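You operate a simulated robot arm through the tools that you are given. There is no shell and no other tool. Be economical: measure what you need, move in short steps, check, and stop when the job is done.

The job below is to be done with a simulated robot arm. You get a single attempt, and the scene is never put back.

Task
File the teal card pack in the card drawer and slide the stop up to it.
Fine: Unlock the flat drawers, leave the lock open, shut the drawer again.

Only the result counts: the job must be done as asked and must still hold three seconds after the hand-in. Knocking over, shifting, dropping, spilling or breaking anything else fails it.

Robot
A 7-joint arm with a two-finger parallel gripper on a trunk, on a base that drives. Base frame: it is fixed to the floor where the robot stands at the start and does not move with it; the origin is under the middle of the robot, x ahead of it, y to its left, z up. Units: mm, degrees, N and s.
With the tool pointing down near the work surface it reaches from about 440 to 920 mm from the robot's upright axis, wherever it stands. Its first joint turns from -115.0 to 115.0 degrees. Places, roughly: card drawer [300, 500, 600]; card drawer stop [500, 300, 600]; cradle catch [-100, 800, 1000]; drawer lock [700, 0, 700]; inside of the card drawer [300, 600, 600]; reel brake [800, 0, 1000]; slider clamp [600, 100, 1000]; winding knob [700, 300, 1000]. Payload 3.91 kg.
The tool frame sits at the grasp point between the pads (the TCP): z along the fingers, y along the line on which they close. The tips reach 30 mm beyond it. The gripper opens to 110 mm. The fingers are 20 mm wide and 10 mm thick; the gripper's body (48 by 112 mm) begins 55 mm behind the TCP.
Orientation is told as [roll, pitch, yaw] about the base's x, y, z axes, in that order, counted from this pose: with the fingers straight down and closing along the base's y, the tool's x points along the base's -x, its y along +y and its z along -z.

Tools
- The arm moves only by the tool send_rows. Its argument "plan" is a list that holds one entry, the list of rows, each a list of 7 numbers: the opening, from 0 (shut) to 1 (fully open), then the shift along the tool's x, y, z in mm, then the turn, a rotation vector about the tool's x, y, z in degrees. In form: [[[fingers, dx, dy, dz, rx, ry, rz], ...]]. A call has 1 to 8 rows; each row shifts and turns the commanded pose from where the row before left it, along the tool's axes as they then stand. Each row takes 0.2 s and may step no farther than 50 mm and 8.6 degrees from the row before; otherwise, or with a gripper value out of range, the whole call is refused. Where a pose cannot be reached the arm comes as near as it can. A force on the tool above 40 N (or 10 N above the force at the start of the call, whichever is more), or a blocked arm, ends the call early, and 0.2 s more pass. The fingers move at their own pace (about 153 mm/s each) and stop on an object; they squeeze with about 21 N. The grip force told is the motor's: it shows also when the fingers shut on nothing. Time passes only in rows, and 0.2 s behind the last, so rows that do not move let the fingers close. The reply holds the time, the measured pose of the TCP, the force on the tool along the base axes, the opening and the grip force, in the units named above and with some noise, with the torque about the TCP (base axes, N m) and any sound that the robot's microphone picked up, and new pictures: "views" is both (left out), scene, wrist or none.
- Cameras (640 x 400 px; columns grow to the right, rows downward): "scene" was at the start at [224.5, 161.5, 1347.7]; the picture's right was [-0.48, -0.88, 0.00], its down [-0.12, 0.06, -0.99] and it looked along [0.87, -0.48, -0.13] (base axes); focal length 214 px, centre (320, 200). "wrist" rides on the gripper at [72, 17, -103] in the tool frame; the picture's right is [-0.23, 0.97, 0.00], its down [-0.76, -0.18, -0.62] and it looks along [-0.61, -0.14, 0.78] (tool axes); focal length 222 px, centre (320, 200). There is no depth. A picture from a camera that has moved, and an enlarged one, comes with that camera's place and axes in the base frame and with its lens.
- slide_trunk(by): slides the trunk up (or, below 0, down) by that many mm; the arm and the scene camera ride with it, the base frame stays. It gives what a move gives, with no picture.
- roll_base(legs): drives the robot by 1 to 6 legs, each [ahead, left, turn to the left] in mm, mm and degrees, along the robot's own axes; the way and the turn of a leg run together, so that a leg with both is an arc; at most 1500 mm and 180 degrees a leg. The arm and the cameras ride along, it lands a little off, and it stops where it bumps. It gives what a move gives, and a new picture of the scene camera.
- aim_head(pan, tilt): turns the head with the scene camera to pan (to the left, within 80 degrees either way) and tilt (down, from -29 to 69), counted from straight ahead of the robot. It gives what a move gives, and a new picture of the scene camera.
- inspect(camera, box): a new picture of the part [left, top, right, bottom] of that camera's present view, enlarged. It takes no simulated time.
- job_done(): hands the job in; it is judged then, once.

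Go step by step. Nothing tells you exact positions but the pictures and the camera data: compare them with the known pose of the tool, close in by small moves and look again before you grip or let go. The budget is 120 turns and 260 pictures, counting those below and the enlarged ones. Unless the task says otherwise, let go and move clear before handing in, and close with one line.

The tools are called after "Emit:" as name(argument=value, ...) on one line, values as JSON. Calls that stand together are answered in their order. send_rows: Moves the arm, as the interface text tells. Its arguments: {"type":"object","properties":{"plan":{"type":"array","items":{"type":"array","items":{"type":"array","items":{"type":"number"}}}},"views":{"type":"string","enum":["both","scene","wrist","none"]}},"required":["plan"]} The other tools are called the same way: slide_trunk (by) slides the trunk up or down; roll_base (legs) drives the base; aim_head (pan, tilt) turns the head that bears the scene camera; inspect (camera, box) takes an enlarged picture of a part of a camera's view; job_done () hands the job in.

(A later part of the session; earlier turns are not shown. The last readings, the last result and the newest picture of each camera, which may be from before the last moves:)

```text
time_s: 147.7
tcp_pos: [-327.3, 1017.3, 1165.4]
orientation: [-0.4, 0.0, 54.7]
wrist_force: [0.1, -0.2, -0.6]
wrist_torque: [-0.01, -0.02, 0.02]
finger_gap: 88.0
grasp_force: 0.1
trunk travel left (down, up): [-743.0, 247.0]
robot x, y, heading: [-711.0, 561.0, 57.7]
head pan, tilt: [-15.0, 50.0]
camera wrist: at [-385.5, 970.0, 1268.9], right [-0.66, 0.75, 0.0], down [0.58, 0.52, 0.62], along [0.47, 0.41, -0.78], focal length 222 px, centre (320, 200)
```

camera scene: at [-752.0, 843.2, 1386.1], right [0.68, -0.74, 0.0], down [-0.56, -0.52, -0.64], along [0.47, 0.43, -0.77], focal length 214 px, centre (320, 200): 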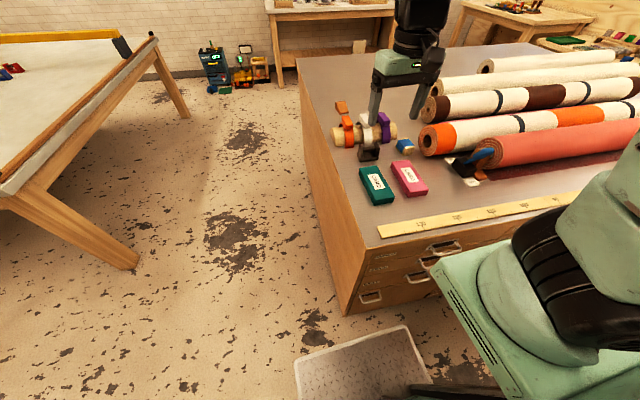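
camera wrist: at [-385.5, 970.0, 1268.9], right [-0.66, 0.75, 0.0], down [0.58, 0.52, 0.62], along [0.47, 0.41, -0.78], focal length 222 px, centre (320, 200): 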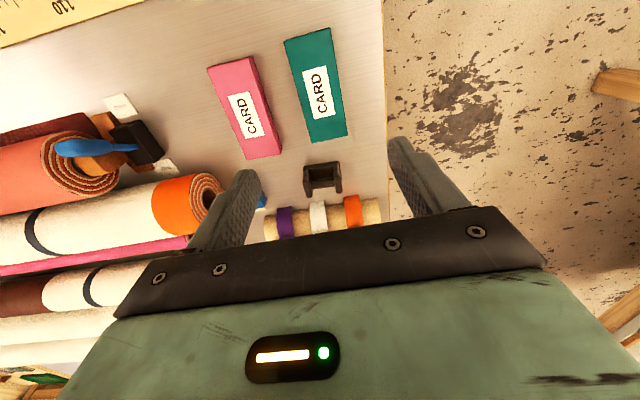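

Exactly over the pack again, as before. Lowering 198 mm and closing after a check.

Emit:
slide_trunk(by=-198)

Emit:
send_rows(plan=[[[0.3, 0, 0, 0, 0, 0, 0], [0.3, 0, 0, 0, 0, 0, 0], [0.3, 0, 0, 0, 0, 0, 0], [0.3, 0, 0, 0, 0, 0, 0]]], views="wrist")

```text
time_s: 149.9
tcp_pos: [-329.3, 1018.2, 967.8]
orientation: [-0.3, 0.2, 54.7]
wrist_force: [0.1, -0.8, 0.1]
wrist_torque: [-0.03, 0.0, 0.02]
finger_gap: 88.1
grasp_force: 0.0
trunk travel left (down, up): [-545.0, 445.0]
robot x, y, heading: [-711.0, 561.4, 57.7]
head pan, tilt: [-15.0, 50.0]
```

```text
time_s: 150.9
tcp_pos: [-328.2, 1018.6, 967.8]
orientation: [-0.3, 0.1, 54.8]
wrist_force: [0.2, 0.8, 1.4]
wrist_torque: [0.03, 0.05, 0.02]
finger_gap: 55.5
grasp_force: 21.2
trunk travel left (down, up): [-545.0, 445.0]
robot x, y, heading: [-710.1, 561.3, 57.7]
head pan, tilt: [-15.0, 50.0]
camera wrist: at [-385.6, 970.0, 1070.9], right [-0.66, 0.75, 0.0], down [0.58, 0.52, 0.62], along [0.47, 0.41, -0.78], focal length 222 px, centre (320, 200)
```

wrist: 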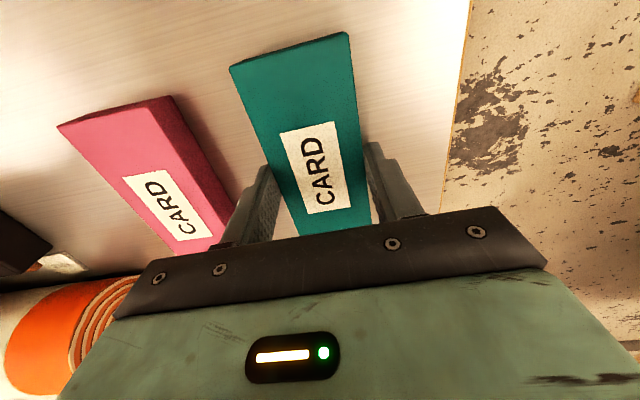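

The pack is held (gap 55.5 mm). I will lift it, reverse the way I came and drive to the drawer.

Emit:
slide_trunk(by=200)

Emit:
roll_base(legs=[[0, -165, 0], [-284, 0, 0], [-32, -506, -3.5]])

```text
time_s: 153.1
tcp_pos: [-328.4, 1017.2, 1166.1]
orientation: [-0.4, 0.1, 54.7]
wrist_force: [-0.1, -0.1, -1.5]
wrist_torque: [-0.02, 0.01, 0.0]
finger_gap: 55.5
grasp_force: 21.5
trunk travel left (down, up): [-745.0, 245.0]
robot x, y, heading: [-714.5, 562.2, 57.3]
head pan, tilt: [-15.0, 50.0]
```

```text
time_s: 156.2
tcp_pos: [-341.5, 691.2, 1167.4]
orientation: [-0.4, 0.1, 54.5]
wrist_force: [-0.5, 0.4, -1.4]
wrist_torque: [0.01, -0.01, -0.02]
finger_gap: 55.3
grasp_force: 20.7
trunk travel left (down, up): [-745.0, 245.0]
robot x, y, heading: [-726.5, 232.9, 57.3]
head pan, tilt: [-15.0, 50.0]
stopped in leg 2: the robot was blocked; the commanded pose is now the measured one
camera scene: at [-765.5, 516.4, 1388.1], right [0.67, -0.74, 0.0], down [-0.57, -0.52, -0.64], along [0.47, 0.43, -0.77], focal length 214 px, centre (320, 200)
```

scene: 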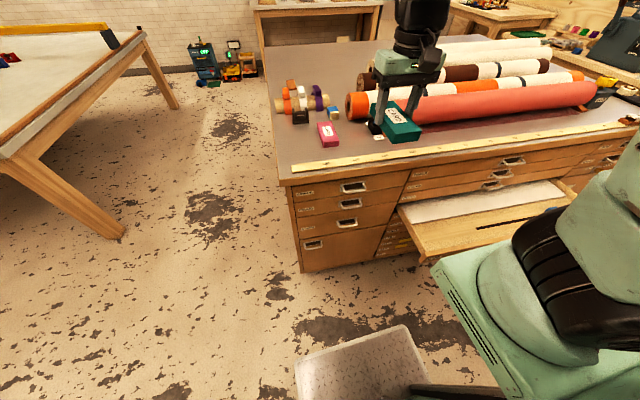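

Almost back; now sideways to the drawer with the heading corrected.

Emit:
roll_base(legs=[[15, 0, -3.3], [-6, -508, 0]])

Emit:
send_rows(plan=[[[0.3, 0, 0, 0, 0, 0, -8.4], [0.3, 0, 0, 0, 0, 0, -8.4], [0.3, 0, 0, 0, 0, 0, -8.4], [0.3, 0, 0, 0, 0, 0, -8.4], [0.3, 0, 0, 0, 0, 0, -8.4], [0.3, 0, 0, 0, 0, 0, -8.4]]], views="none")

Emit:
send_rows(plan=[[[0.3, 0, 0, 0, 0, 0, -8.4], [0.3, 0, 0, 0, 0, 0, -8.4], [0.3, 0, 0, 0, 0, 0, -8.4], [0.3, 0, 0, 0, 0, 0, -8.4], [0.3, 0, 0, 0, 0, 0, -8.4], [0.3, 0, 0, 0, 0, 0, 0]]], views="both")

```text
time_s: 159.6
tcp_pos: [98.1, 378.4, 1166.7]
orientation: [-0.2, 0.1, 51.4]
wrist_force: [0.5, -0.3, -1.3]
wrist_torque: [0.0, 0.0, 0.01]
finger_gap: 55.8
grasp_force: 20.7
trunk travel left (down, up): [-745.0, 245.0]
robot x, y, heading: [-311.9, -56.3, 54.4]
head pan, tilt: [-15.0, 50.0]
camera scene: at [-335.4, 229.9, 1388.1], right [0.63, -0.78, 0.0], down [-0.59, -0.48, -0.64], along [0.5, 0.41, -0.77], focal length 214 px, centre (320, 200)
```

scene: 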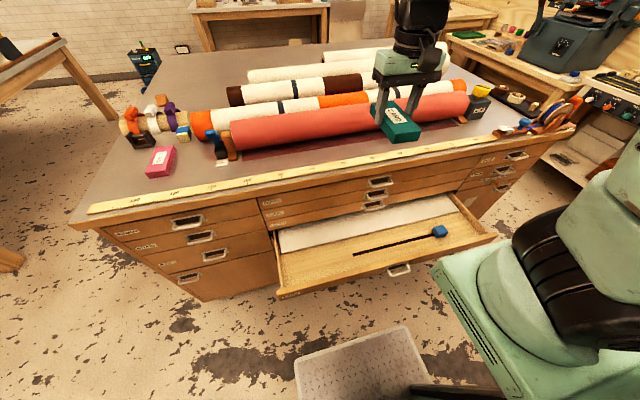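

```text
time_s: 161.0
tcp_pos: [98.0, 379.7, 1166.2]
orientation: [-0.1, 0.3, 101.9]
wrist_force: [0.0, -1.0, -2.0]
wrist_torque: [0.01, 0.0, -0.02]
finger_gap: 55.3
grasp_force: 20.5
trunk travel left (down, up): [-745.0, 245.0]
robot x, y, heading: [-315.0, -54.0, 54.2]
head pan, tilt: [-15.0, 50.0]
```

```text
time_s: 162.4
tcp_pos: [98.8, 379.3, 1166.7]
orientation: [0.2, 0.2, 144.0]
wrist_force: [-0.2, 0.9, -2.0]
wrist_torque: [0.0, 0.03, 0.01]
finger_gap: 55.5
grasp_force: 20.2
trunk travel left (down, up): [-745.0, 245.0]
robot x, y, heading: [-309.0, -57.6, 54.4]
head pan, tilt: [-15.0, 50.0]
camera scene: at [-335.4, 229.9, 1388.1], right [0.63, -0.78, 0.0], down [-0.59, -0.48, -0.64], along [0.5, 0.41, -0.77], focal length 214 px, centre (320, 200)
camera wrist: at [144.9, 324.4, 1271.0], right [-0.76, -0.65, 0.0], down [-0.51, 0.6, 0.62], along [-0.41, 0.47, -0.79], focal length 222 px, centre (320, 200)
```

scene: 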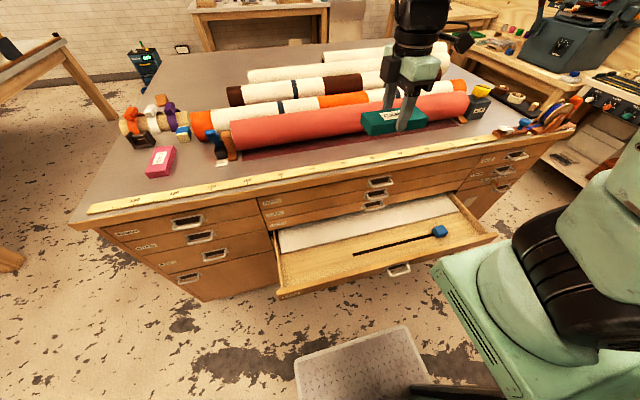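
wrist: 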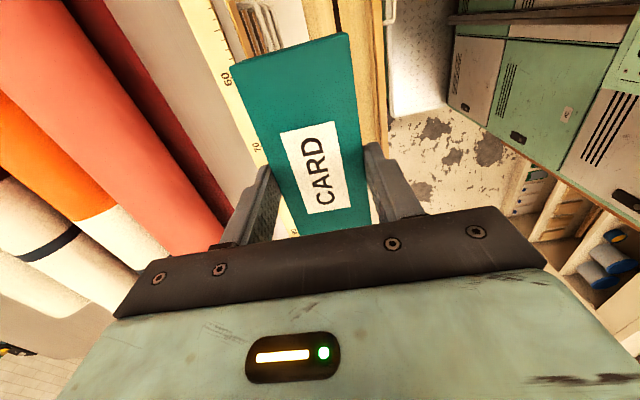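

The pack is turned lengthwise at e ≈ -143. I will bring it 57 mm toward me so it is over the slot line, and lower to just above the drawer to check.

Emit:
send_rows(plan=[[[0.3, 0, 19, 0, 0, 0, 0], [0.3, 0, 19, 0, 0, 0, 0], [0.3, 0, 19, 0, 0, 0, 0], [0.3, 0, 0, 0, 0, 0, 0]]], views="none")

Emit:
slide_trunk(by=-370)

Emit:
inspect(camera="scene", box=[160, 60, 640, 360])

Emit:
inspect(camera="wrist", box=[0, 0, 640, 400])

```text
time_s: 163.4
tcp_pos: [63.6, 333.9, 1166.6]
orientation: [0.2, 0.1, 143.7]
wrist_force: [0.3, 0.1, -1.5]
wrist_torque: [-0.01, 0.01, 0.0]
finger_gap: 55.3
grasp_force: 21.3
trunk travel left (down, up): [-745.0, 245.0]
robot x, y, heading: [-317.6, -55.3, 54.0]
head pan, tilt: [-15.0, 50.0]
```

```text
time_s: 167.0
tcp_pos: [64.8, 333.3, 796.9]
orientation: [0.1, 0.1, 143.8]
wrist_force: [0.6, -0.7, -1.6]
wrist_torque: [0.0, 0.02, -0.02]
finger_gap: 55.4
grasp_force: 21.2
trunk travel left (down, up): [-375.0, 615.0]
robot x, y, heading: [-313.7, -56.6, 54.1]
head pan, tilt: [-15.0, 50.0]
```

```text
1.33 times, centred on (400, 210) of scene
camera zoom: at [-335.4, 229.8, 1018.1], right [0.63, -0.78, 0.0], down [-0.59, -0.48, -0.64], along [0.5, 0.41, -0.77], focal length 286 px, centre (213, 187)
```

zoom: 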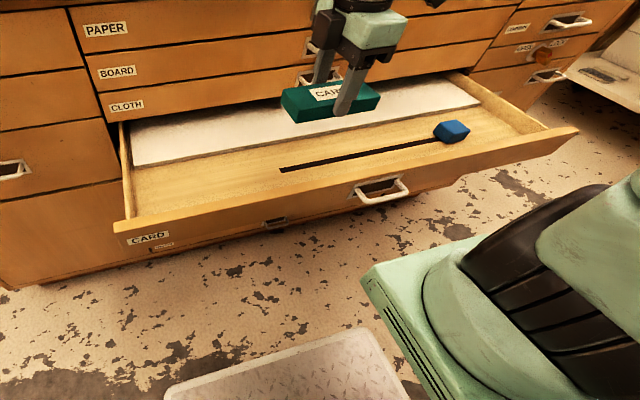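

```text
1.00 times, centred on (320, 200) of wrist
camera zoom: at [110.9, 278.3, 901.0], right [-0.76, -0.65, 0.0], down [-0.51, 0.6, 0.62], along [-0.4, 0.47, -0.79], focal length 222 px, centre (320, 200)
```

zoom: 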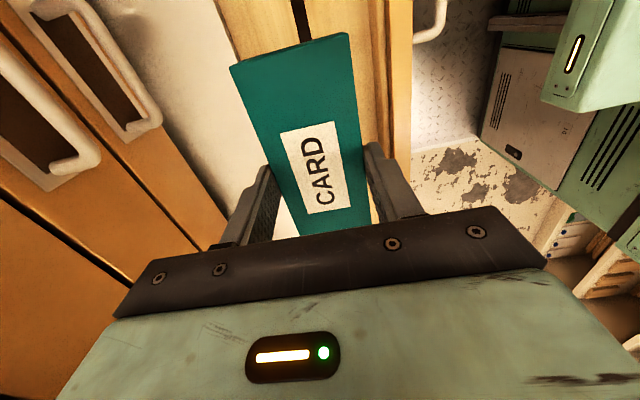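

The pack is aligned over the slot line (n ≈ 308), clear of the panel and the stack. I will lower it in, using small trunk steps at the end and watching the force.

Emit:
slide_trunk(by=-112)

Emit:
slide_trunk(by=-8)

Emit:
inspect(camera="scene", box=[240, 40, 480, 190])

Emit:
inspect(camera="wrist", box=[160, 0, 480, 240])

```text
time_s: 168.4
tcp_pos: [63.0, 332.8, 685.3]
orientation: [0.2, 0.1, 143.8]
wrist_force: [0.5, -0.2, -1.9]
wrist_torque: [0.01, -0.02, -0.01]
finger_gap: 55.6
grasp_force: 21.3
trunk travel left (down, up): [-263.0, 727.0]
robot x, y, heading: [-317.9, -49.8, 54.0]
head pan, tilt: [-15.0, 50.0]
```

```text
time_s: 169.0
tcp_pos: [63.6, 332.2, 677.2]
orientation: [0.2, 0.3, 143.8]
wrist_force: [-0.1, -0.5, -1.4]
wrist_torque: [-0.01, -0.02, -0.04]
finger_gap: 55.6
grasp_force: 21.1
trunk travel left (down, up): [-255.0, 735.0]
robot x, y, heading: [-313.5, -55.2, 54.2]
head pan, tilt: [-15.0, 50.0]
```

```text
2.67 times, centred on (360, 115) of scene
camera zoom: at [-335.4, 229.8, 898.0], right [0.63, -0.78, 0.0], down [-0.59, -0.48, -0.64], along [0.5, 0.41, -0.77], focal length 572 px, centre (213, 427)
```

zoom: 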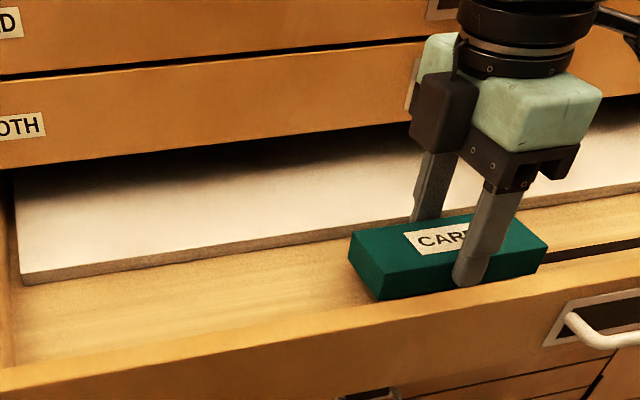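

```text
1.67 times, centred on (320, 120) of wrist
camera zoom: at [110.9, 278.3, 780.9], right [-0.76, -0.65, 0.0], down [-0.51, 0.6, 0.62], along [-0.4, 0.47, -0.79], focal length 370 px, centre (320, 333)
```

zoom: 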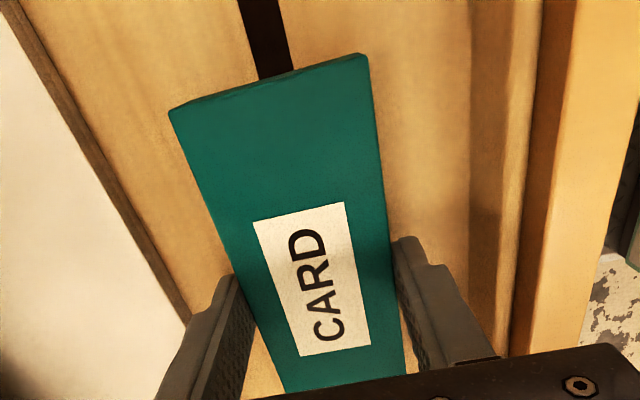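

The slot meets the middle of the pack's end face. Lowering further in small steps until the floor is felt.

Emit:
slide_trunk(by=-5)

Emit:
slide_trunk(by=-4)

Emit:
inspect(camera="scene", box=[240, 40, 480, 190])

```text
time_s: 169.6
tcp_pos: [63.8, 332.5, 672.0]
orientation: [0.3, 0.3, 143.8]
wrist_force: [-0.3, 0.1, -1.9]
wrist_torque: [-0.03, 0.01, 0.02]
finger_gap: 55.5
grasp_force: 21.0
trunk travel left (down, up): [-250.0, 740.0]
robot x, y, heading: [-310.7, -52.0, 54.2]
head pan, tilt: [-15.0, 50.0]
```

```text
time_s: 170.1
tcp_pos: [64.1, 332.4, 668.6]
orientation: [0.3, 0.2, 143.9]
wrist_force: [0.7, 0.4, -1.4]
wrist_torque: [0.04, 0.02, -0.01]
finger_gap: 55.6
grasp_force: 21.0
trunk travel left (down, up): [-246.0, 744.0]
robot x, y, heading: [-312.4, -54.3, 54.3]
head pan, tilt: [-15.0, 50.0]
```

```text
2.67 times, centred on (360, 115) of scene
camera zoom: at [-335.4, 229.8, 889.0], right [0.63, -0.78, 0.0], down [-0.59, -0.48, -0.64], along [0.5, 0.41, -0.77], focal length 572 px, centre (213, 427)
```

zoom: 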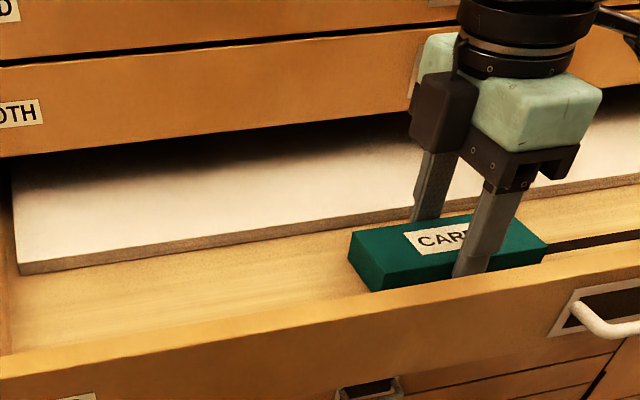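

Still no contact; continuing in 3 mm steps.

Emit:
slide_trunk(by=-3)

Emit:
slide_trunk(by=-3)

Emit:
slide_trunk(by=-3)

```text
time_s: 170.6
tcp_pos: [64.3, 332.9, 665.3]
orientation: [0.0, 0.2, 143.8]
wrist_force: [0.9, 0.9, 20.0]
wrist_torque: [0.06, -0.04, 0.02]
finger_gap: 55.8
grasp_force: 21.0
trunk travel left (down, up): [-243.0, 747.0]
robot x, y, heading: [-314.1, -55.9, 54.2]
head pan, tilt: [-15.0, 50.0]
```

```text
time_s: 171.1
tcp_pos: [65.0, 332.3, 662.4]
orientation: [0.1, 0.3, 143.8]
wrist_force: [0.7, 1.7, 17.2]
wrist_torque: [0.09, -0.07, -0.01]
finger_gap: 55.7
grasp_force: 21.4
trunk travel left (down, up): [-240.0, 750.0]
robot x, y, heading: [-313.3, -53.5, 54.3]
head pan, tilt: [-15.0, 50.0]
```

```text
time_s: 171.7
tcp_pos: [64.4, 334.6, 659.0]
orientation: [0.0, 0.3, 143.7]
wrist_force: [0.0, 0.6, 32.0]
wrist_torque: [0.31, -0.03, 0.14]
finger_gap: 55.7
grasp_force: 21.0
trunk travel left (down, up): [-237.0, 753.0]
robot x, y, heading: [-313.6, -58.9, 54.0]
head pan, tilt: [-15.0, 50.0]
```

The pack rests on the drawer floor (contact near TCP z = 665). I will rise slightly, release with a limited opening, and lift clear.

Emit:
slide_trunk(by=5)

Emit:
send_rows(plan=[[[0.63, 0, 0, 0, 0, 0, 0], [0.63, 0, 0, 0, 0, 0, 0], [0.63, 0, 0, 0, 0, 0, 0]]], views="none")

Emit:
slide_trunk(by=120)

Emit:
inspect(camera="scene", box=[240, 60, 640, 310])

Emit:
inspect(camera="wrist", box=[0, 0, 640, 400])

```text
time_s: 172.2
tcp_pos: [64.4, 331.7, 663.4]
orientation: [0.4, 0.3, 143.9]
wrist_force: [0.1, -0.1, -2.6]
wrist_torque: [0.0, -0.01, 0.01]
finger_gap: 55.6
grasp_force: 20.7
trunk travel left (down, up): [-242.0, 748.0]
robot x, y, heading: [-314.1, -53.6, 54.2]
head pan, tilt: [-15.0, 50.0]
```

```text
time_s: 173.0
tcp_pos: [63.9, 333.1, 663.9]
orientation: [0.2, 0.2, 143.9]
wrist_force: [0.7, -0.7, -0.2]
wrist_torque: [-0.02, 0.01, -0.02]
finger_gap: 69.4
grasp_force: 0.1
trunk travel left (down, up): [-242.0, 748.0]
robot x, y, heading: [-311.5, -55.2, 54.1]
head pan, tilt: [-15.0, 50.0]
```

```text
time_s: 174.5
tcp_pos: [64.6, 334.1, 784.6]
orientation: [0.1, 0.1, 143.8]
wrist_force: [-0.3, 0.1, 0.4]
wrist_torque: [-0.02, 0.0, -0.01]
finger_gap: 69.3
grasp_force: 0.1
trunk travel left (down, up): [-362.0, 628.0]
robot x, y, heading: [-309.7, -55.5, 54.0]
head pan, tilt: [-15.0, 50.0]
```

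```text
1.60 times, centred on (440, 185) of scene
camera zoom: at [-335.4, 229.8, 1005.1], right [0.63, -0.78, 0.0], down [-0.59, -0.48, -0.64], along [0.5, 0.41, -0.77], focal length 343 px, centre (128, 224)
```

zoom: 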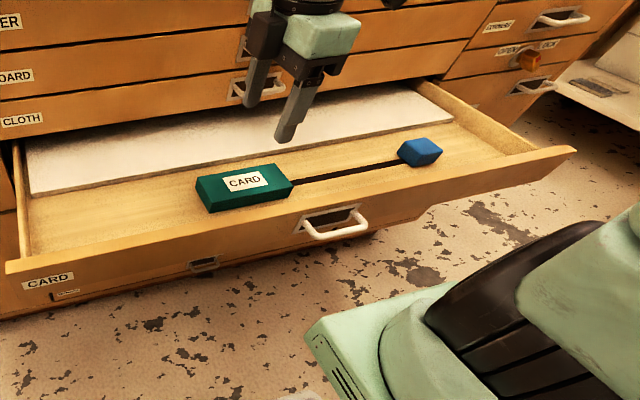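

```text
1.00 times, centred on (320, 200) of wrist
camera zoom: at [110.9, 278.3, 888.0], right [-0.76, -0.65, 0.0], down [-0.51, 0.6, 0.62], along [-0.4, 0.47, -0.79], focal length 222 px, centre (320, 200)
```

zoom: 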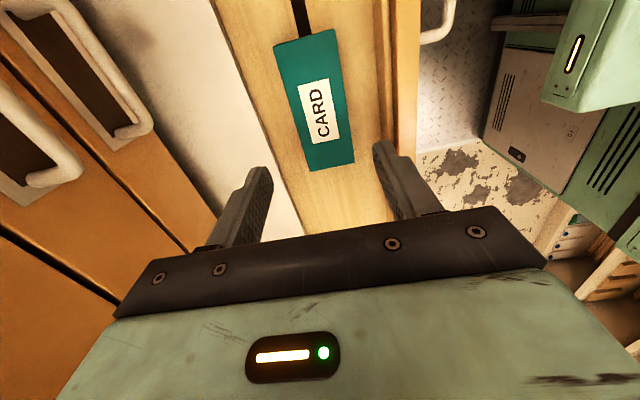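

The pack lies in the drawer over the slot. Now the stop: I will close the fingers, drive right so the tool is just to the right of the blue stop, and look.

Emit:
send_rows(plan=[[[0, 0, 0, 0, 0, 0, 0], [0, 0, 0, 0, 0, 0, 0], [0, 0, 0, 0, 0, 0, 0]]], views="none")

Emit:
roll_base(legs=[[0, -370, 0]])

Emit:
inspect(camera="wrist", box=[0, 0, 640, 400])

```text
time_s: 175.3
tcp_pos: [63.9, 332.6, 784.2]
orientation: [0.3, 0.2, 143.8]
wrist_force: [0.4, -0.1, -0.1]
wrist_torque: [0.01, -0.01, 0.01]
finger_gap: 0.0
grasp_force: 21.0
trunk travel left (down, up): [-362.0, 628.0]
robot x, y, heading: [-309.8, -59.4, 54.2]
head pan, tilt: [-15.0, 50.0]
```

```text
time_s: 177.7
tcp_pos: [367.2, 112.0, 783.8]
orientation: [0.1, 0.3, 143.5]
wrist_force: [0.8, -0.8, -0.4]
wrist_torque: [0.0, 0.0, 0.0]
finger_gap: 0.0
grasp_force: 21.0
trunk travel left (down, up): [-362.0, 628.0]
robot x, y, heading: [-13.4, -275.2, 53.8]
head pan, tilt: [-15.0, 50.0]
camera scene: at [-32.1, 10.5, 1005.1], right [0.63, -0.78, 0.0], down [-0.6, -0.48, -0.64], along [0.5, 0.4, -0.77], focal length 214 px, centre (320, 200)
```

scene: 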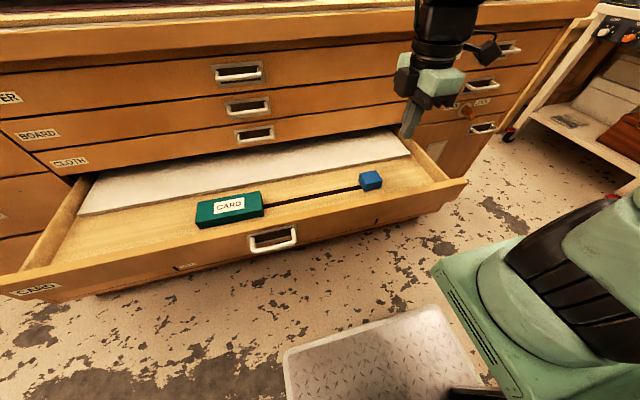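

```text
1.00 times, centred on (320, 200) of wrist
camera zoom: at [414.5, 56.6, 888.0], right [-0.76, -0.65, 0.0], down [-0.51, 0.6, 0.62], along [-0.4, 0.47, -0.79], focal length 222 px, centre (320, 200)
```

zoom: 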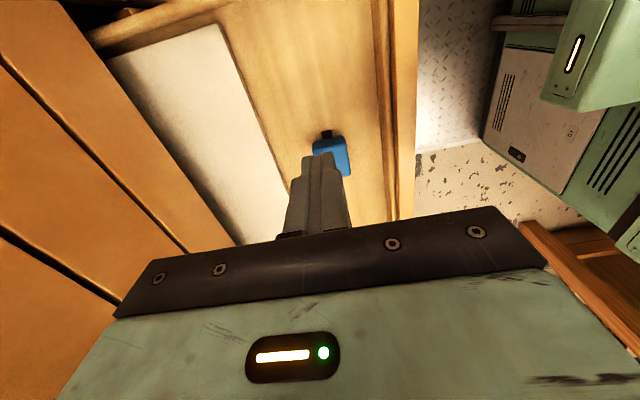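

Tool is right of the stop. Zooming in to see its size and exact place.

Emit:
inspect(camera="wrist", box=[260, 110, 388, 190])

Emit:
inspect(camera="scene", box=[330, 140, 458, 220])

```text
5.00 times, centred on (324, 150) of wrist
camera zoom: at [414.5, 56.6, 888.0], right [-0.76, -0.65, 0.0], down [-0.51, 0.6, 0.62], along [-0.4, 0.47, -0.79], focal length 1111 px, centre (300, 450)
```

zoom: 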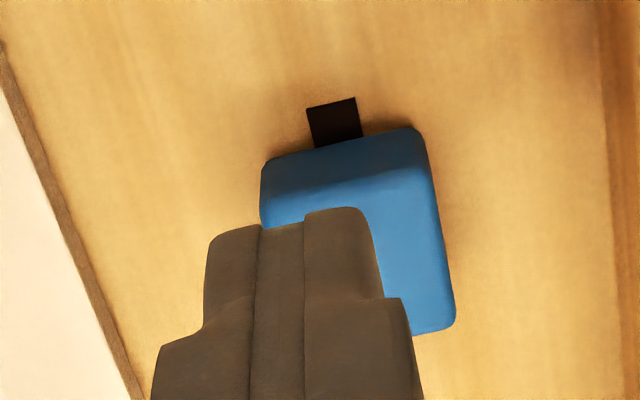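

```text
5.00 times, centred on (394, 180) of scene
camera zoom: at [-32.1, 10.5, 1005.1], right [0.63, -0.78, 0.0], down [-0.6, -0.48, -0.64], along [0.5, 0.4, -0.77], focal length 1072 px, centre (-50, 300)
```

zoom: 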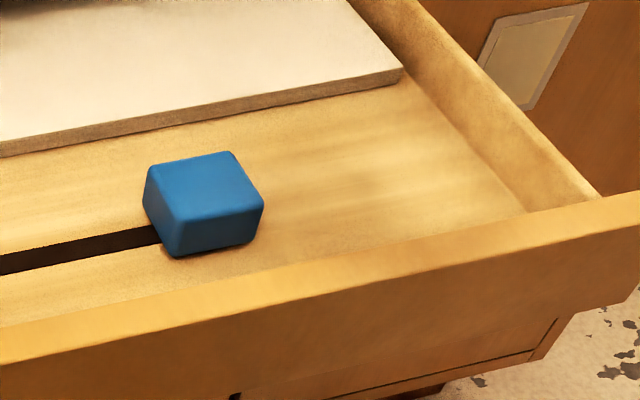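

The stop is a block about 36 mm wide with its right face at e ≈ 195, centred at n ≈ 305. I will lower the closed fingers to its right and push it left with the arm.

Emit:
slide_trunk(by=-119)

Emit:
send_rows(plan=[[[0, -15, 0, 0, 0, 0, 0], [0, -15, 0, 0, 0, 0, 0], [0, -12, 0, 0, 0, 0, 0], [0, -12, 0, 0, 0, 0, 0], [0, -12, 0, 0, 0, 0, 0], [0, -12, 0, 0, 0, 0, 0], [0, 0, 0, 0, 0, 0, 0]]], views="scene")

```text
time_s: 179.2
tcp_pos: [368.3, 112.5, 666.2]
orientation: [0.2, 0.3, 143.5]
wrist_force: [-0.4, 0.7, -0.4]
wrist_torque: [-0.01, 0.01, -0.02]
finger_gap: 0.1
grasp_force: 20.7
trunk travel left (down, up): [-243.0, 747.0]
robot x, y, heading: [-9.4, -270.2, 54.1]
head pan, tilt: [-15.0, 50.0]
```

```text
time_s: 180.8
tcp_pos: [305.7, 158.2, 663.9]
orientation: [0.3, 0.2, 143.5]
wrist_force: [0.8, -0.2, -0.4]
wrist_torque: [-0.01, 0.01, 0.01]
finger_gap: 0.0
grasp_force: 21.2
trunk travel left (down, up): [-243.0, 747.0]
robot x, y, heading: [-11.5, -272.5, 53.8]
head pan, tilt: [-15.0, 50.0]
camera scene: at [-32.1, 10.5, 886.1], right [0.63, -0.78, 0.0], down [-0.6, -0.48, -0.64], along [0.5, 0.4, -0.77], focal length 214 px, centre (320, 200)
```

scene: 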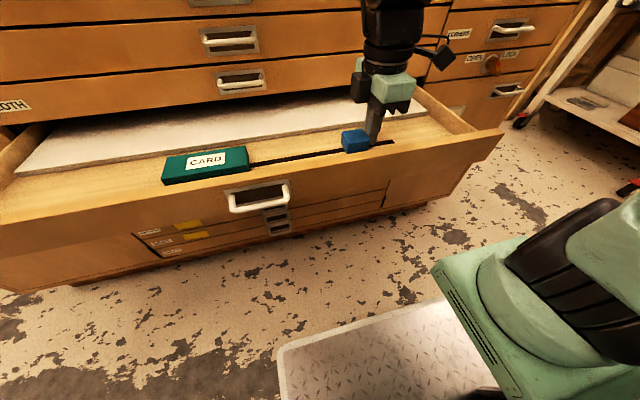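

The stop slides easily. I continue pushing left 120 mm.

Emit:
send_rows(plan=[[[0, -15, 0, 0, 0, 0, 0], [0, -15, 0, 0, 0, 0, 0], [0, -15, 0, 0, 0, 0, 0], [0, -15, 0, 0, 0, 0, 0], [0, -15, 0, 0, 0, 0, 0], [0, -15, 0, 0, 0, 0, 0], [0, -15, 0, 0, 0, 0, 0], [0, -15, 0, 0, 0, 0, 0]]], views="scene")

```text
time_s: 182.6
tcp_pos: [209.1, 229.3, 663.5]
orientation: [0.2, 0.2, 143.5]
wrist_force: [0.2, 0.1, 2.3]
wrist_torque: [-0.02, 0.02, 0.02]
finger_gap: 0.0
grasp_force: 21.3
trunk travel left (down, up): [-243.0, 747.0]
robot x, y, heading: [-9.7, -275.4, 53.7]
head pan, tilt: [-15.0, 50.0]
camera scene: at [-32.1, 10.4, 886.1], right [0.63, -0.78, 0.0], down [-0.6, -0.48, -0.64], along [0.5, 0.4, -0.77], focal length 214 px, centre (320, 200)
```

scene: 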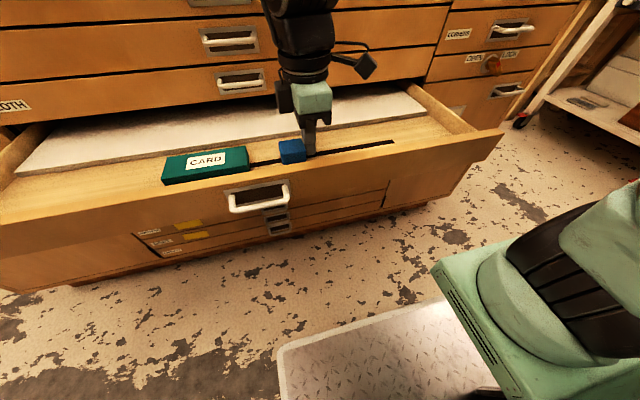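

About 60 mm to go. I will push 48 mm, then look closely.

Emit:
send_rows(plan=[[[0, -12, 0, 0, 0, 0, 0], [0, -12, 0, 0, 0, 0, 0], [0, -12, 0, 0, 0, 0, 0], [0, -12, 0, 0, 0, 0, 0], [0, 0, 0, 0, 0, 0, 0]]], views="none")

Emit:
inspect(camera="scene", box=[160, 110, 320, 210])

```text
time_s: 183.8
tcp_pos: [171.0, 251.0, 665.9]
orientation: [0.2, -0.1, 143.5]
wrist_force: [-0.2, 0.3, 0.3]
wrist_torque: [-0.01, 0.0, 0.02]
finger_gap: 0.0
grasp_force: 21.2
out of reach, approached as far as the arm can: row 4
trunk travel left (down, up): [-243.0, 747.0]
robot x, y, heading: [-9.7, -275.1, 53.8]
head pan, tilt: [-15.0, 50.0]
```

```text
4.00 times, centred on (240, 160) of scene
camera zoom: at [-32.1, 10.5, 886.1], right [0.63, -0.78, 0.0], down [-0.6, -0.48, -0.64], along [0.5, 0.4, -0.77], focal length 858 px, centre (640, 360)
```

zoom: 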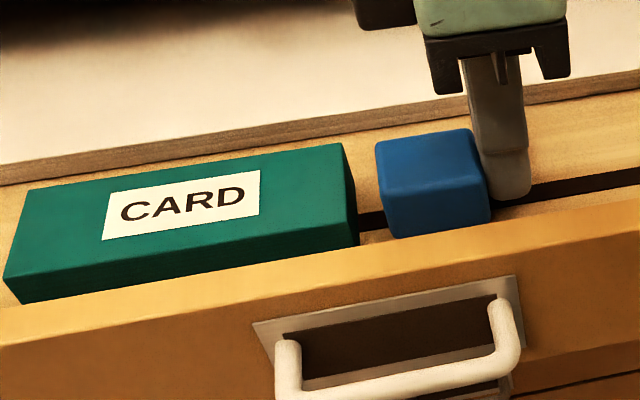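

About 11 mm of gap is left, and the arm is at its sideways limit. I will use the base for the last bit.

Emit:
roll_base(legs=[[0, 10, 0]])

Emit:
inspect(camera="scene", box=[160, 110, 320, 210])

```text
time_s: 184.5
tcp_pos: [164.3, 255.5, 667.5]
orientation: [0.2, -0.1, 143.5]
wrist_force: [-0.2, -0.9, 0.2]
wrist_torque: [-0.02, 0.02, 0.03]
finger_gap: 0.0
grasp_force: 21.2
trunk travel left (down, up): [-243.0, 747.0]
robot x, y, heading: [-19.0, -268.0, 53.7]
head pan, tilt: [-15.0, 50.0]
camera scene: at [-40.2, 16.4, 886.1], right [0.63, -0.78, 0.0], down [-0.6, -0.48, -0.64], along [0.5, 0.4, -0.77], focal length 214 px, centre (320, 200)
```

scene: 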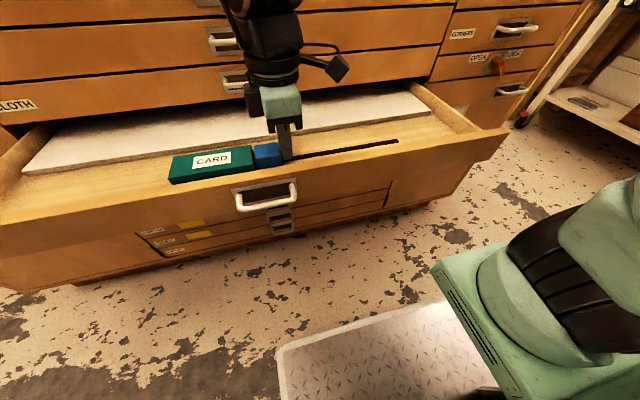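

```text
4.00 times, centred on (240, 160) of scene
camera zoom: at [-40.2, 16.4, 886.1], right [0.63, -0.78, 0.0], down [-0.6, -0.48, -0.64], along [0.5, 0.4, -0.77], focal length 858 px, centre (640, 360)
```

zoom: 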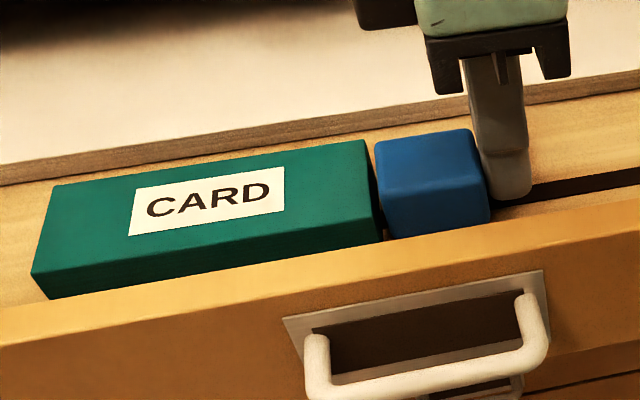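

Nearly touching; a further 6 mm brings the stop firmly to the pack.

Emit:
roll_base(legs=[[0, 6, 0]])

Emit:
inspect(camera="scene", box=[160, 110, 320, 210])

```text
time_s: 185.2
tcp_pos: [157.1, 260.6, 667.4]
orientation: [0.2, -0.2, 143.6]
wrist_force: [-0.5, 0.4, -0.3]
wrist_torque: [-0.01, -0.02, 0.02]
finger_gap: 0.2
grasp_force: 21.0
trunk travel left (down, up): [-243.0, 747.0]
robot x, y, heading: [-25.6, -261.9, 53.5]
head pan, tilt: [-15.0, 50.0]
camera scene: at [-45.1, 20.0, 886.1], right [0.63, -0.78, 0.0], down [-0.6, -0.48, -0.64], along [0.5, 0.4, -0.77], focal length 214 px, centre (320, 200)
```

scene: 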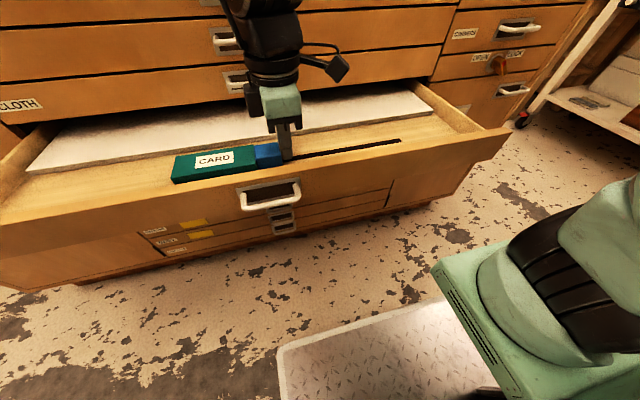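

```text
4.00 times, centred on (240, 160) of scene
camera zoom: at [-45.1, 20.0, 886.1], right [0.63, -0.78, 0.0], down [-0.6, -0.48, -0.64], along [0.5, 0.4, -0.77], focal length 858 px, centre (640, 360)
```

zoom: 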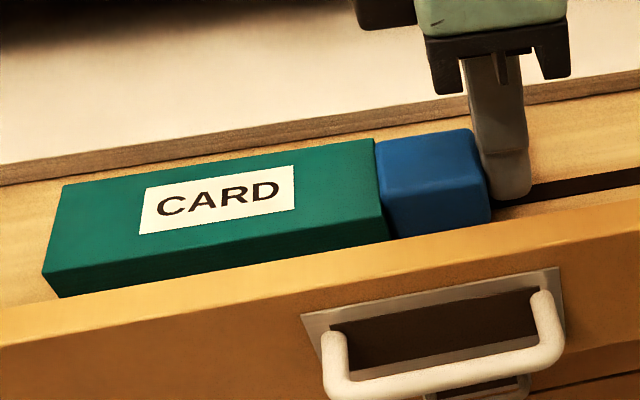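

The stop now bears on the pack. I will lift clear of it, recentre the arm, and prepare to grip the front panel right of the stop to close the drawer gently.

Emit:
roll_base(legs=[[0, -8, 0]])

Emit:
slide_trunk(by=140)

Emit:
send_rows(plan=[[[0.3, 40, 0, 0, 0, 0, 0], [0.6, 40, 0, 0, 0, 0, 0], [0.6, 40, 0, 0, 0, 0, 0], [0.6, 40, 0, 0, 0, 0, 0], [0.6, 40, 0, 0, 0, 0, 0], [0.6, 0, 25, 0, 0, 0, 0], [0.6, 0, 25, 0, 0, 0, 0], [0.6, 0, 0, 0, 0, 0, 0]]], views="none")

Emit:
inspect(camera="scene", box=[120, 100, 520, 350])

```text
time_s: 186.0
tcp_pos: [163.6, 255.7, 665.8]
orientation: [0.2, -0.1, 143.5]
wrist_force: [0.3, 0.1, -0.6]
wrist_torque: [-0.04, -0.02, -0.01]
finger_gap: 0.1
grasp_force: 20.8
trunk travel left (down, up): [-243.0, 747.0]
robot x, y, heading: [-21.3, -270.7, 53.8]
head pan, tilt: [-15.0, 50.0]
camera scene: at [-38.7, 15.3, 886.1], right [0.63, -0.78, 0.0], down [-0.6, -0.48, -0.64], along [0.5, 0.4, -0.77], focal length 214 px, centre (320, 200)
```

scene: 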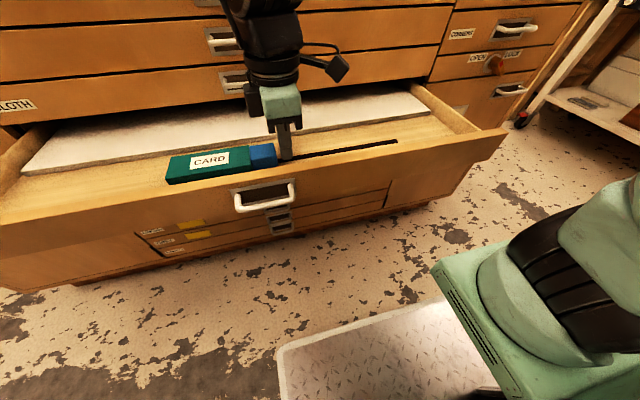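

```text
time_s: 187.6
tcp_pos: [164.7, 255.2, 809.0]
orientation: [0.2, 0.0, 143.5]
wrist_force: [0.6, -0.3, -0.1]
wrist_torque: [0.01, -0.01, 0.01]
finger_gap: 0.0
grasp_force: 21.1
trunk travel left (down, up): [-383.0, 607.0]
robot x, y, heading: [-17.1, -268.9, 53.8]
head pan, tilt: [-15.0, 50.0]
```

```text
time_s: 189.4
tcp_pos: [295.3, 95.4, 807.3]
orientation: [0.3, -0.2, 143.5]
wrist_force: [0.1, 0.2, 0.0]
wrist_torque: [0.02, -0.06, -0.01]
finger_gap: 65.8
grasp_force: 0.1
trunk travel left (down, up): [-383.0, 607.0]
robot x, y, heading: [-20.9, -269.2, 53.8]
head pan, tilt: [-15.0, 50.0]
```

```text
1.60 times, centred on (320, 225) of scene
camera zoom: at [-38.6, 15.3, 1026.1], right [0.63, -0.78, 0.0], down [-0.6, -0.48, -0.64], along [0.5, 0.4, -0.77], focal length 343 px, centre (320, 160)
```

zoom: 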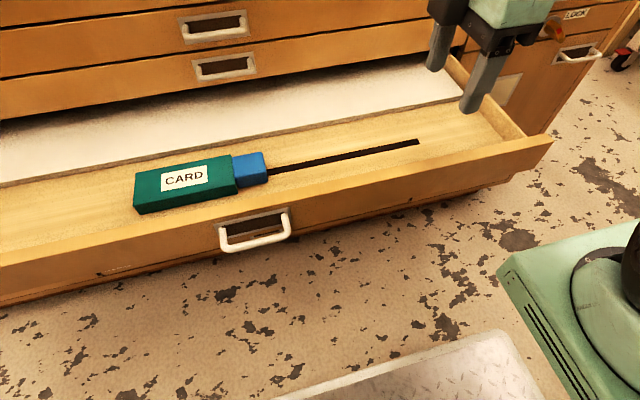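

The stop stays against the pack. I will shift the base so that the fingers straddle the panel at about e = 80.

Emit:
roll_base(legs=[[-17, 100, 0]])

Emit:
inspect(camera="wrist", box=[0, 0, 640, 400])

```text
time_s: 190.6
tcp_pos: [205.7, 143.0, 808.1]
orientation: [0.3, 0.0, 143.6]
wrist_force: [-1.5, -0.2, 0.0]
wrist_torque: [0.02, 0.02, -0.01]
finger_gap: 65.9
grasp_force: 0.1
trunk travel left (down, up): [-383.0, 607.0]
robot x, y, heading: [-110.2, -228.2, 53.8]
head pan, tilt: [-15.0, 50.0]
camera scene: at [-129.9, 60.7, 1026.1], right [0.63, -0.78, 0.0], down [-0.6, -0.48, -0.64], along [0.5, 0.4, -0.77], focal length 214 px, centre (320, 200)
```

scene: 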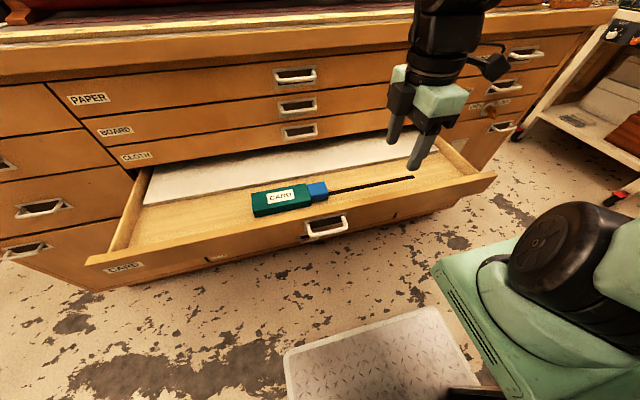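

```text
1.00 times, centred on (320, 200) of wrist
camera zoom: at [251.8, 86.6, 910.8], right [-0.76, -0.65, 0.0], down [-0.51, 0.6, 0.62], along [-0.41, 0.47, -0.78], focal length 222 px, centre (320, 200)
```

zoom: 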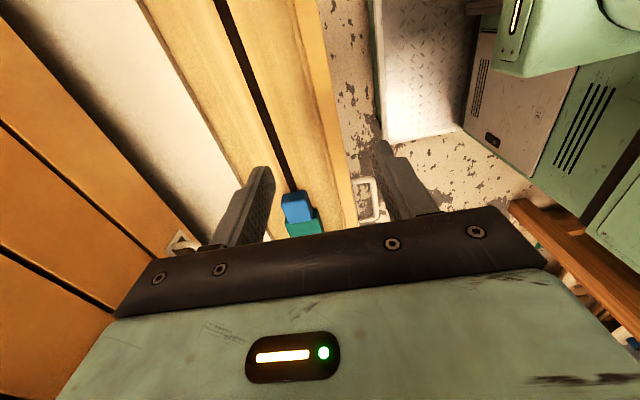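

The panel is about 6 mm nearer than the tool axis; I will correct, lower and grip it.

Emit:
send_rows(plan=[[[0.6, 0, 7, 0, 0, 0, 0], [0.6, 0, 0, 0, 0, 0, 0]]], views="none")

Emit:
slide_trunk(by=-111)

Emit:
inspect(camera="wrist", box=[160, 60, 480, 260])

```text
time_s: 191.2
tcp_pos: [199.8, 136.4, 806.8]
orientation: [0.2, 0.0, 143.6]
wrist_force: [0.4, -0.5, -0.2]
wrist_torque: [0.0, -0.02, -0.05]
finger_gap: 66.0
grasp_force: 0.0
trunk travel left (down, up): [-383.0, 607.0]
robot x, y, heading: [-107.6, -229.5, 53.7]
head pan, tilt: [-15.0, 50.0]
```

```text
time_s: 192.6
tcp_pos: [200.2, 137.7, 695.9]
orientation: [0.1, -0.1, 143.6]
wrist_force: [-1.0, 0.9, 0.5]
wrist_torque: [0.0, 0.01, -0.02]
finger_gap: 65.9
grasp_force: 0.0
trunk travel left (down, up): [-272.0, 718.0]
robot x, y, heading: [-109.5, -219.8, 54.0]
head pan, tilt: [-15.0, 50.0]
```

```text
2.00 times, centred on (320, 160) of wrist
camera zoom: at [247.7, 81.0, 799.8], right [-0.76, -0.65, 0.0], down [-0.51, 0.6, 0.62], along [-0.41, 0.47, -0.78], focal length 444 px, centre (320, 280)
```

zoom: 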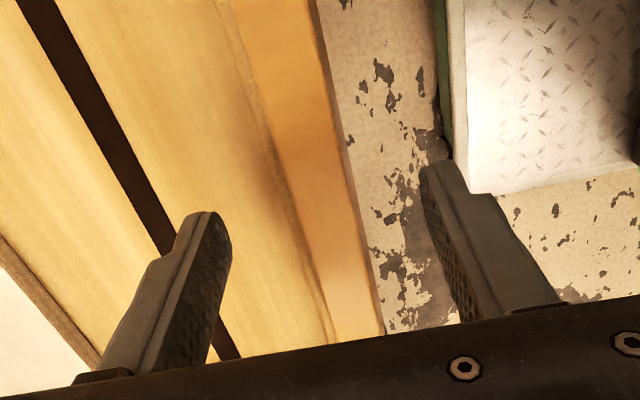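

Fingers straddle the panel. I will close on it and push slowly toward the bench with the arm.

Emit:
send_rows(plan=[[[0, 0, 0, 0, 0, 0, 0], [0, 0, 0, 0, 0, 0, 0], [0, 0, -6, 0, 0, 0, 0], [0, 0, -10, 0, 0, 0, 0], [0, 0, -12, 0, 0, 0, 0], [0, 0, -12, 0, 0, 0, 0], [0, 0, -12, 0, 0, 0, 0], [0, 0, -10, 0, 0, 0, 0]]], views="none")

Emit:
send_rows(plan=[[[0, 0, -10, 0, 0, 0, 0], [0, 0, -12, 0, 0, 0, 0], [0, 0, -12, 0, 0, 0, 0], [0, 0, -12, 0, 0, 0, 0], [0, 0, -12, 0, 0, 0, 0], [0, 0, -12, 0, 0, 0, 0], [0, 0, -12, 0, 0, 0, 0], [0, 0, -8, 0, 0, 0, 0]]], views="scene")

```text
time_s: 194.4
tcp_pos: [236.9, 186.8, 696.9]
orientation: [0.1, 0.0, 143.7]
wrist_force: [-4.7, 2.8, -4.8]
wrist_torque: [0.0, -0.67, 0.83]
finger_gap: 17.9
grasp_force: 45.0
trunk travel left (down, up): [-272.0, 718.0]
robot x, y, heading: [-108.5, -226.2, 54.1]
head pan, tilt: [-15.0, 50.0]
```

```text
time_s: 196.0
tcp_pos: [276.1, 241.1, 695.9]
orientation: [0.9, 0.2, 143.7]
wrist_force: [0.0, -0.5, -20.0]
wrist_torque: [0.57, 0.17, 0.69]
finger_gap: 17.9
grasp_force: 45.3
out of reach, approached as far as the arm can: row 7
trunk travel left (down, up): [-272.0, 718.0]
robot x, y, heading: [-110.9, -224.2, 53.9]
head pan, tilt: [-15.0, 50.0]
stopped in row 7: the force on the tool passed its limit (the readings are from after the stop); the commanded pose is now the measured one
camera scene: at [-129.7, 61.0, 914.9], right [0.63, -0.78, 0.0], down [-0.6, -0.48, -0.64], along [0.5, 0.4, -0.77], focal length 214 px, centre (320, 200)
```

scene: 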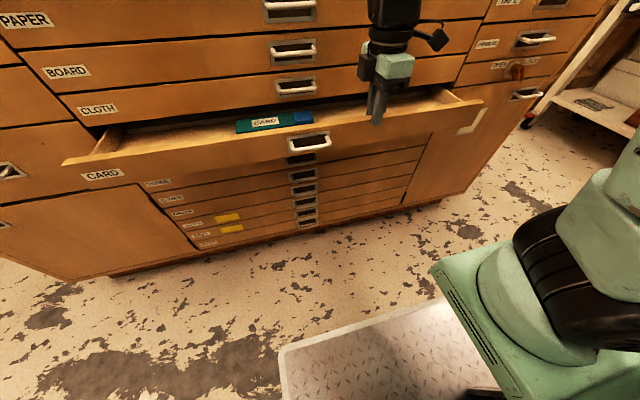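

The drawer is still about 119 mm open, and the arm is at its limit. I will push another 25 mm with the base, then release, rise and back off.

Emit:
roll_base(legs=[[25, 0, 0]])

Emit:
send_rows(plan=[[[0.4, 0, 0, 0, 0, 0, 0], [0.4, 0, 0, 0, 0, 0, 0]]], views="none")

Emit:
slide_trunk(by=60)

Emit:
roll_base(legs=[[-47, 0, 0]])

```text
time_s: 196.8
tcp_pos: [291.1, 262.7, 697.5]
orientation: [0.8, 0.2, 143.7]
wrist_force: [-1.3, -0.6, -35.4]
wrist_torque: [0.13, -0.46, 0.75]
finger_gap: 17.8
grasp_force: 45.0
trunk travel left (down, up): [-272.0, 718.0]
robot x, y, heading: [-94.5, -204.2, 54.0]
head pan, tilt: [-15.0, 50.0]
camera scene: at [-114.9, 81.5, 914.7], right [0.63, -0.78, 0.0], down [-0.6, -0.48, -0.64], along [0.5, 0.4, -0.77], focal length 214 px, centre (320, 200)
```

scene: 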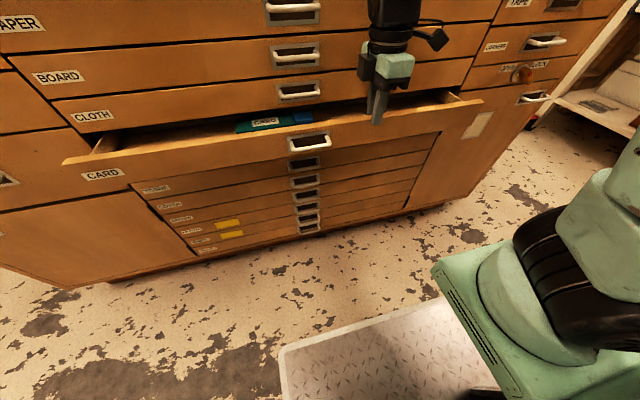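

```text
time_s: 197.4
tcp_pos: [291.7, 261.4, 698.1]
orientation: [0.7, 0.1, 143.8]
wrist_force: [0.5, -0.6, -0.5]
wrist_torque: [-0.03, 0.01, -0.03]
finger_gap: 44.1
grasp_force: 0.0
trunk travel left (down, up): [-272.0, 718.0]
robot x, y, heading: [-93.5, -202.2, 54.2]
head pan, tilt: [-15.0, 50.0]
```

```text
time_s: 198.4
tcp_pos: [291.2, 261.9, 757.3]
orientation: [0.8, 0.1, 143.7]
wrist_force: [0.6, -0.6, 0.4]
wrist_torque: [0.0, -0.02, 0.0]
finger_gap: 43.8
grasp_force: 0.0
trunk travel left (down, up): [-332.0, 658.0]
robot x, y, heading: [-94.5, -205.2, 53.8]
head pan, tilt: [-15.0, 50.0]
```

```text
time_s: 199.4
tcp_pos: [272.4, 241.2, 757.1]
orientation: [0.8, 0.0, 143.8]
wrist_force: [-0.2, 0.4, 0.6]
wrist_torque: [0.02, 0.02, 0.01]
finger_gap: 43.9
grasp_force: 0.1
trunk travel left (down, up): [-332.0, 658.0]
robot x, y, heading: [-110.1, -225.6, 53.9]
head pan, tilt: [-15.0, 50.0]
stopped in leg 1: the robot was blocked; the commanded pose is now the measured one
camera scene: at [-132.9, 58.5, 975.1], right [0.63, -0.78, 0.0], down [-0.59, -0.48, -0.64], along [0.5, 0.4, -0.77], focal length 214 px, centre (320, 200)
```

scene: 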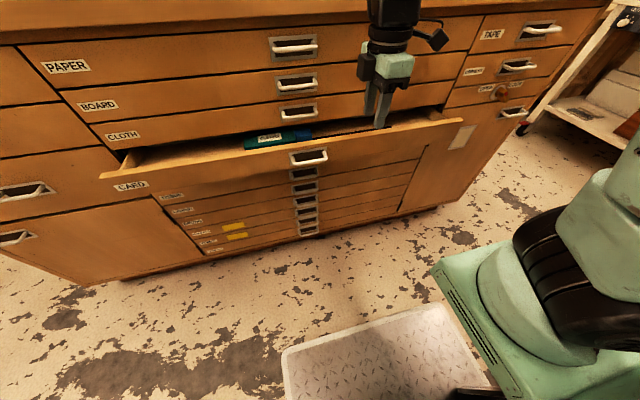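

About 93 mm remain open. I will close the fingers, draw back 25 mm and tilt the tool 40° so the fingertips lead, for pushing on the panel face.

Emit:
send_rows(plan=[[[0, 0, 12, 0, 0, 0, 0], [0, 0, 13, 0, 0, 0, 0], [0, 0, 0, 0, 8, 0, 0], [0, 0, 0, 0, 8, 0, 0], [0, 0, 0, 0, 8, 0, 0], [0, 0, 0, 0, 8, 0, 0], [0, 0, 0, 0, 8, 0, 0], [0, 0, 0, 0, 0, 0, 0]]], views="both")

```text
time_s: 201.2
tcp_pos: [258.3, 220.4, 757.1]
orientation: [-39.5, 0.1, 143.9]
wrist_force: [0.1, -1.2, 0.2]
wrist_torque: [-0.02, -0.04, -0.01]
finger_gap: 0.2
grasp_force: 21.1
trunk travel left (down, up): [-332.0, 658.0]
robot x, y, heading: [-110.6, -227.3, 54.2]
head pan, tilt: [-15.0, 50.0]
camera scene: at [-132.9, 58.5, 975.1], right [0.63, -0.78, 0.0], down [-0.59, -0.48, -0.64], along [0.5, 0.4, -0.77], focal length 214 px, centre (320, 200)
camera wrist: at [268.6, 114.8, 827.1], right [-0.63, -0.47, -0.62], down [-0.77, 0.24, 0.59], along [-0.13, 0.85, -0.52], focal length 222 px, centre (320, 200)
```

scene: 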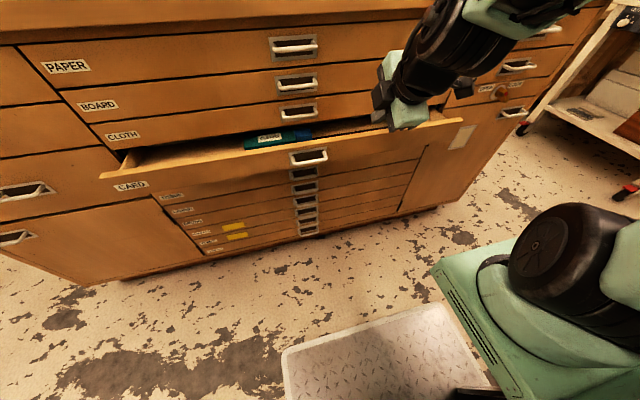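
wrist: 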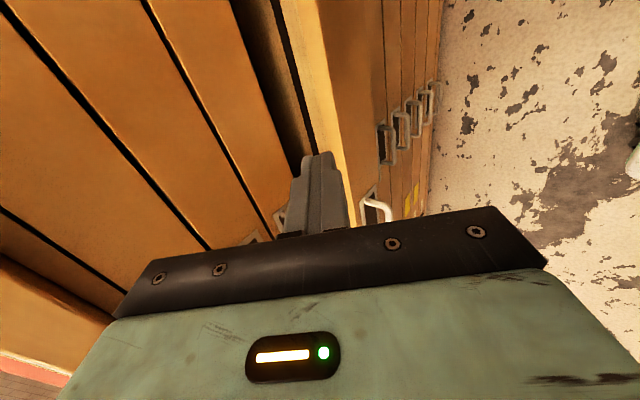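

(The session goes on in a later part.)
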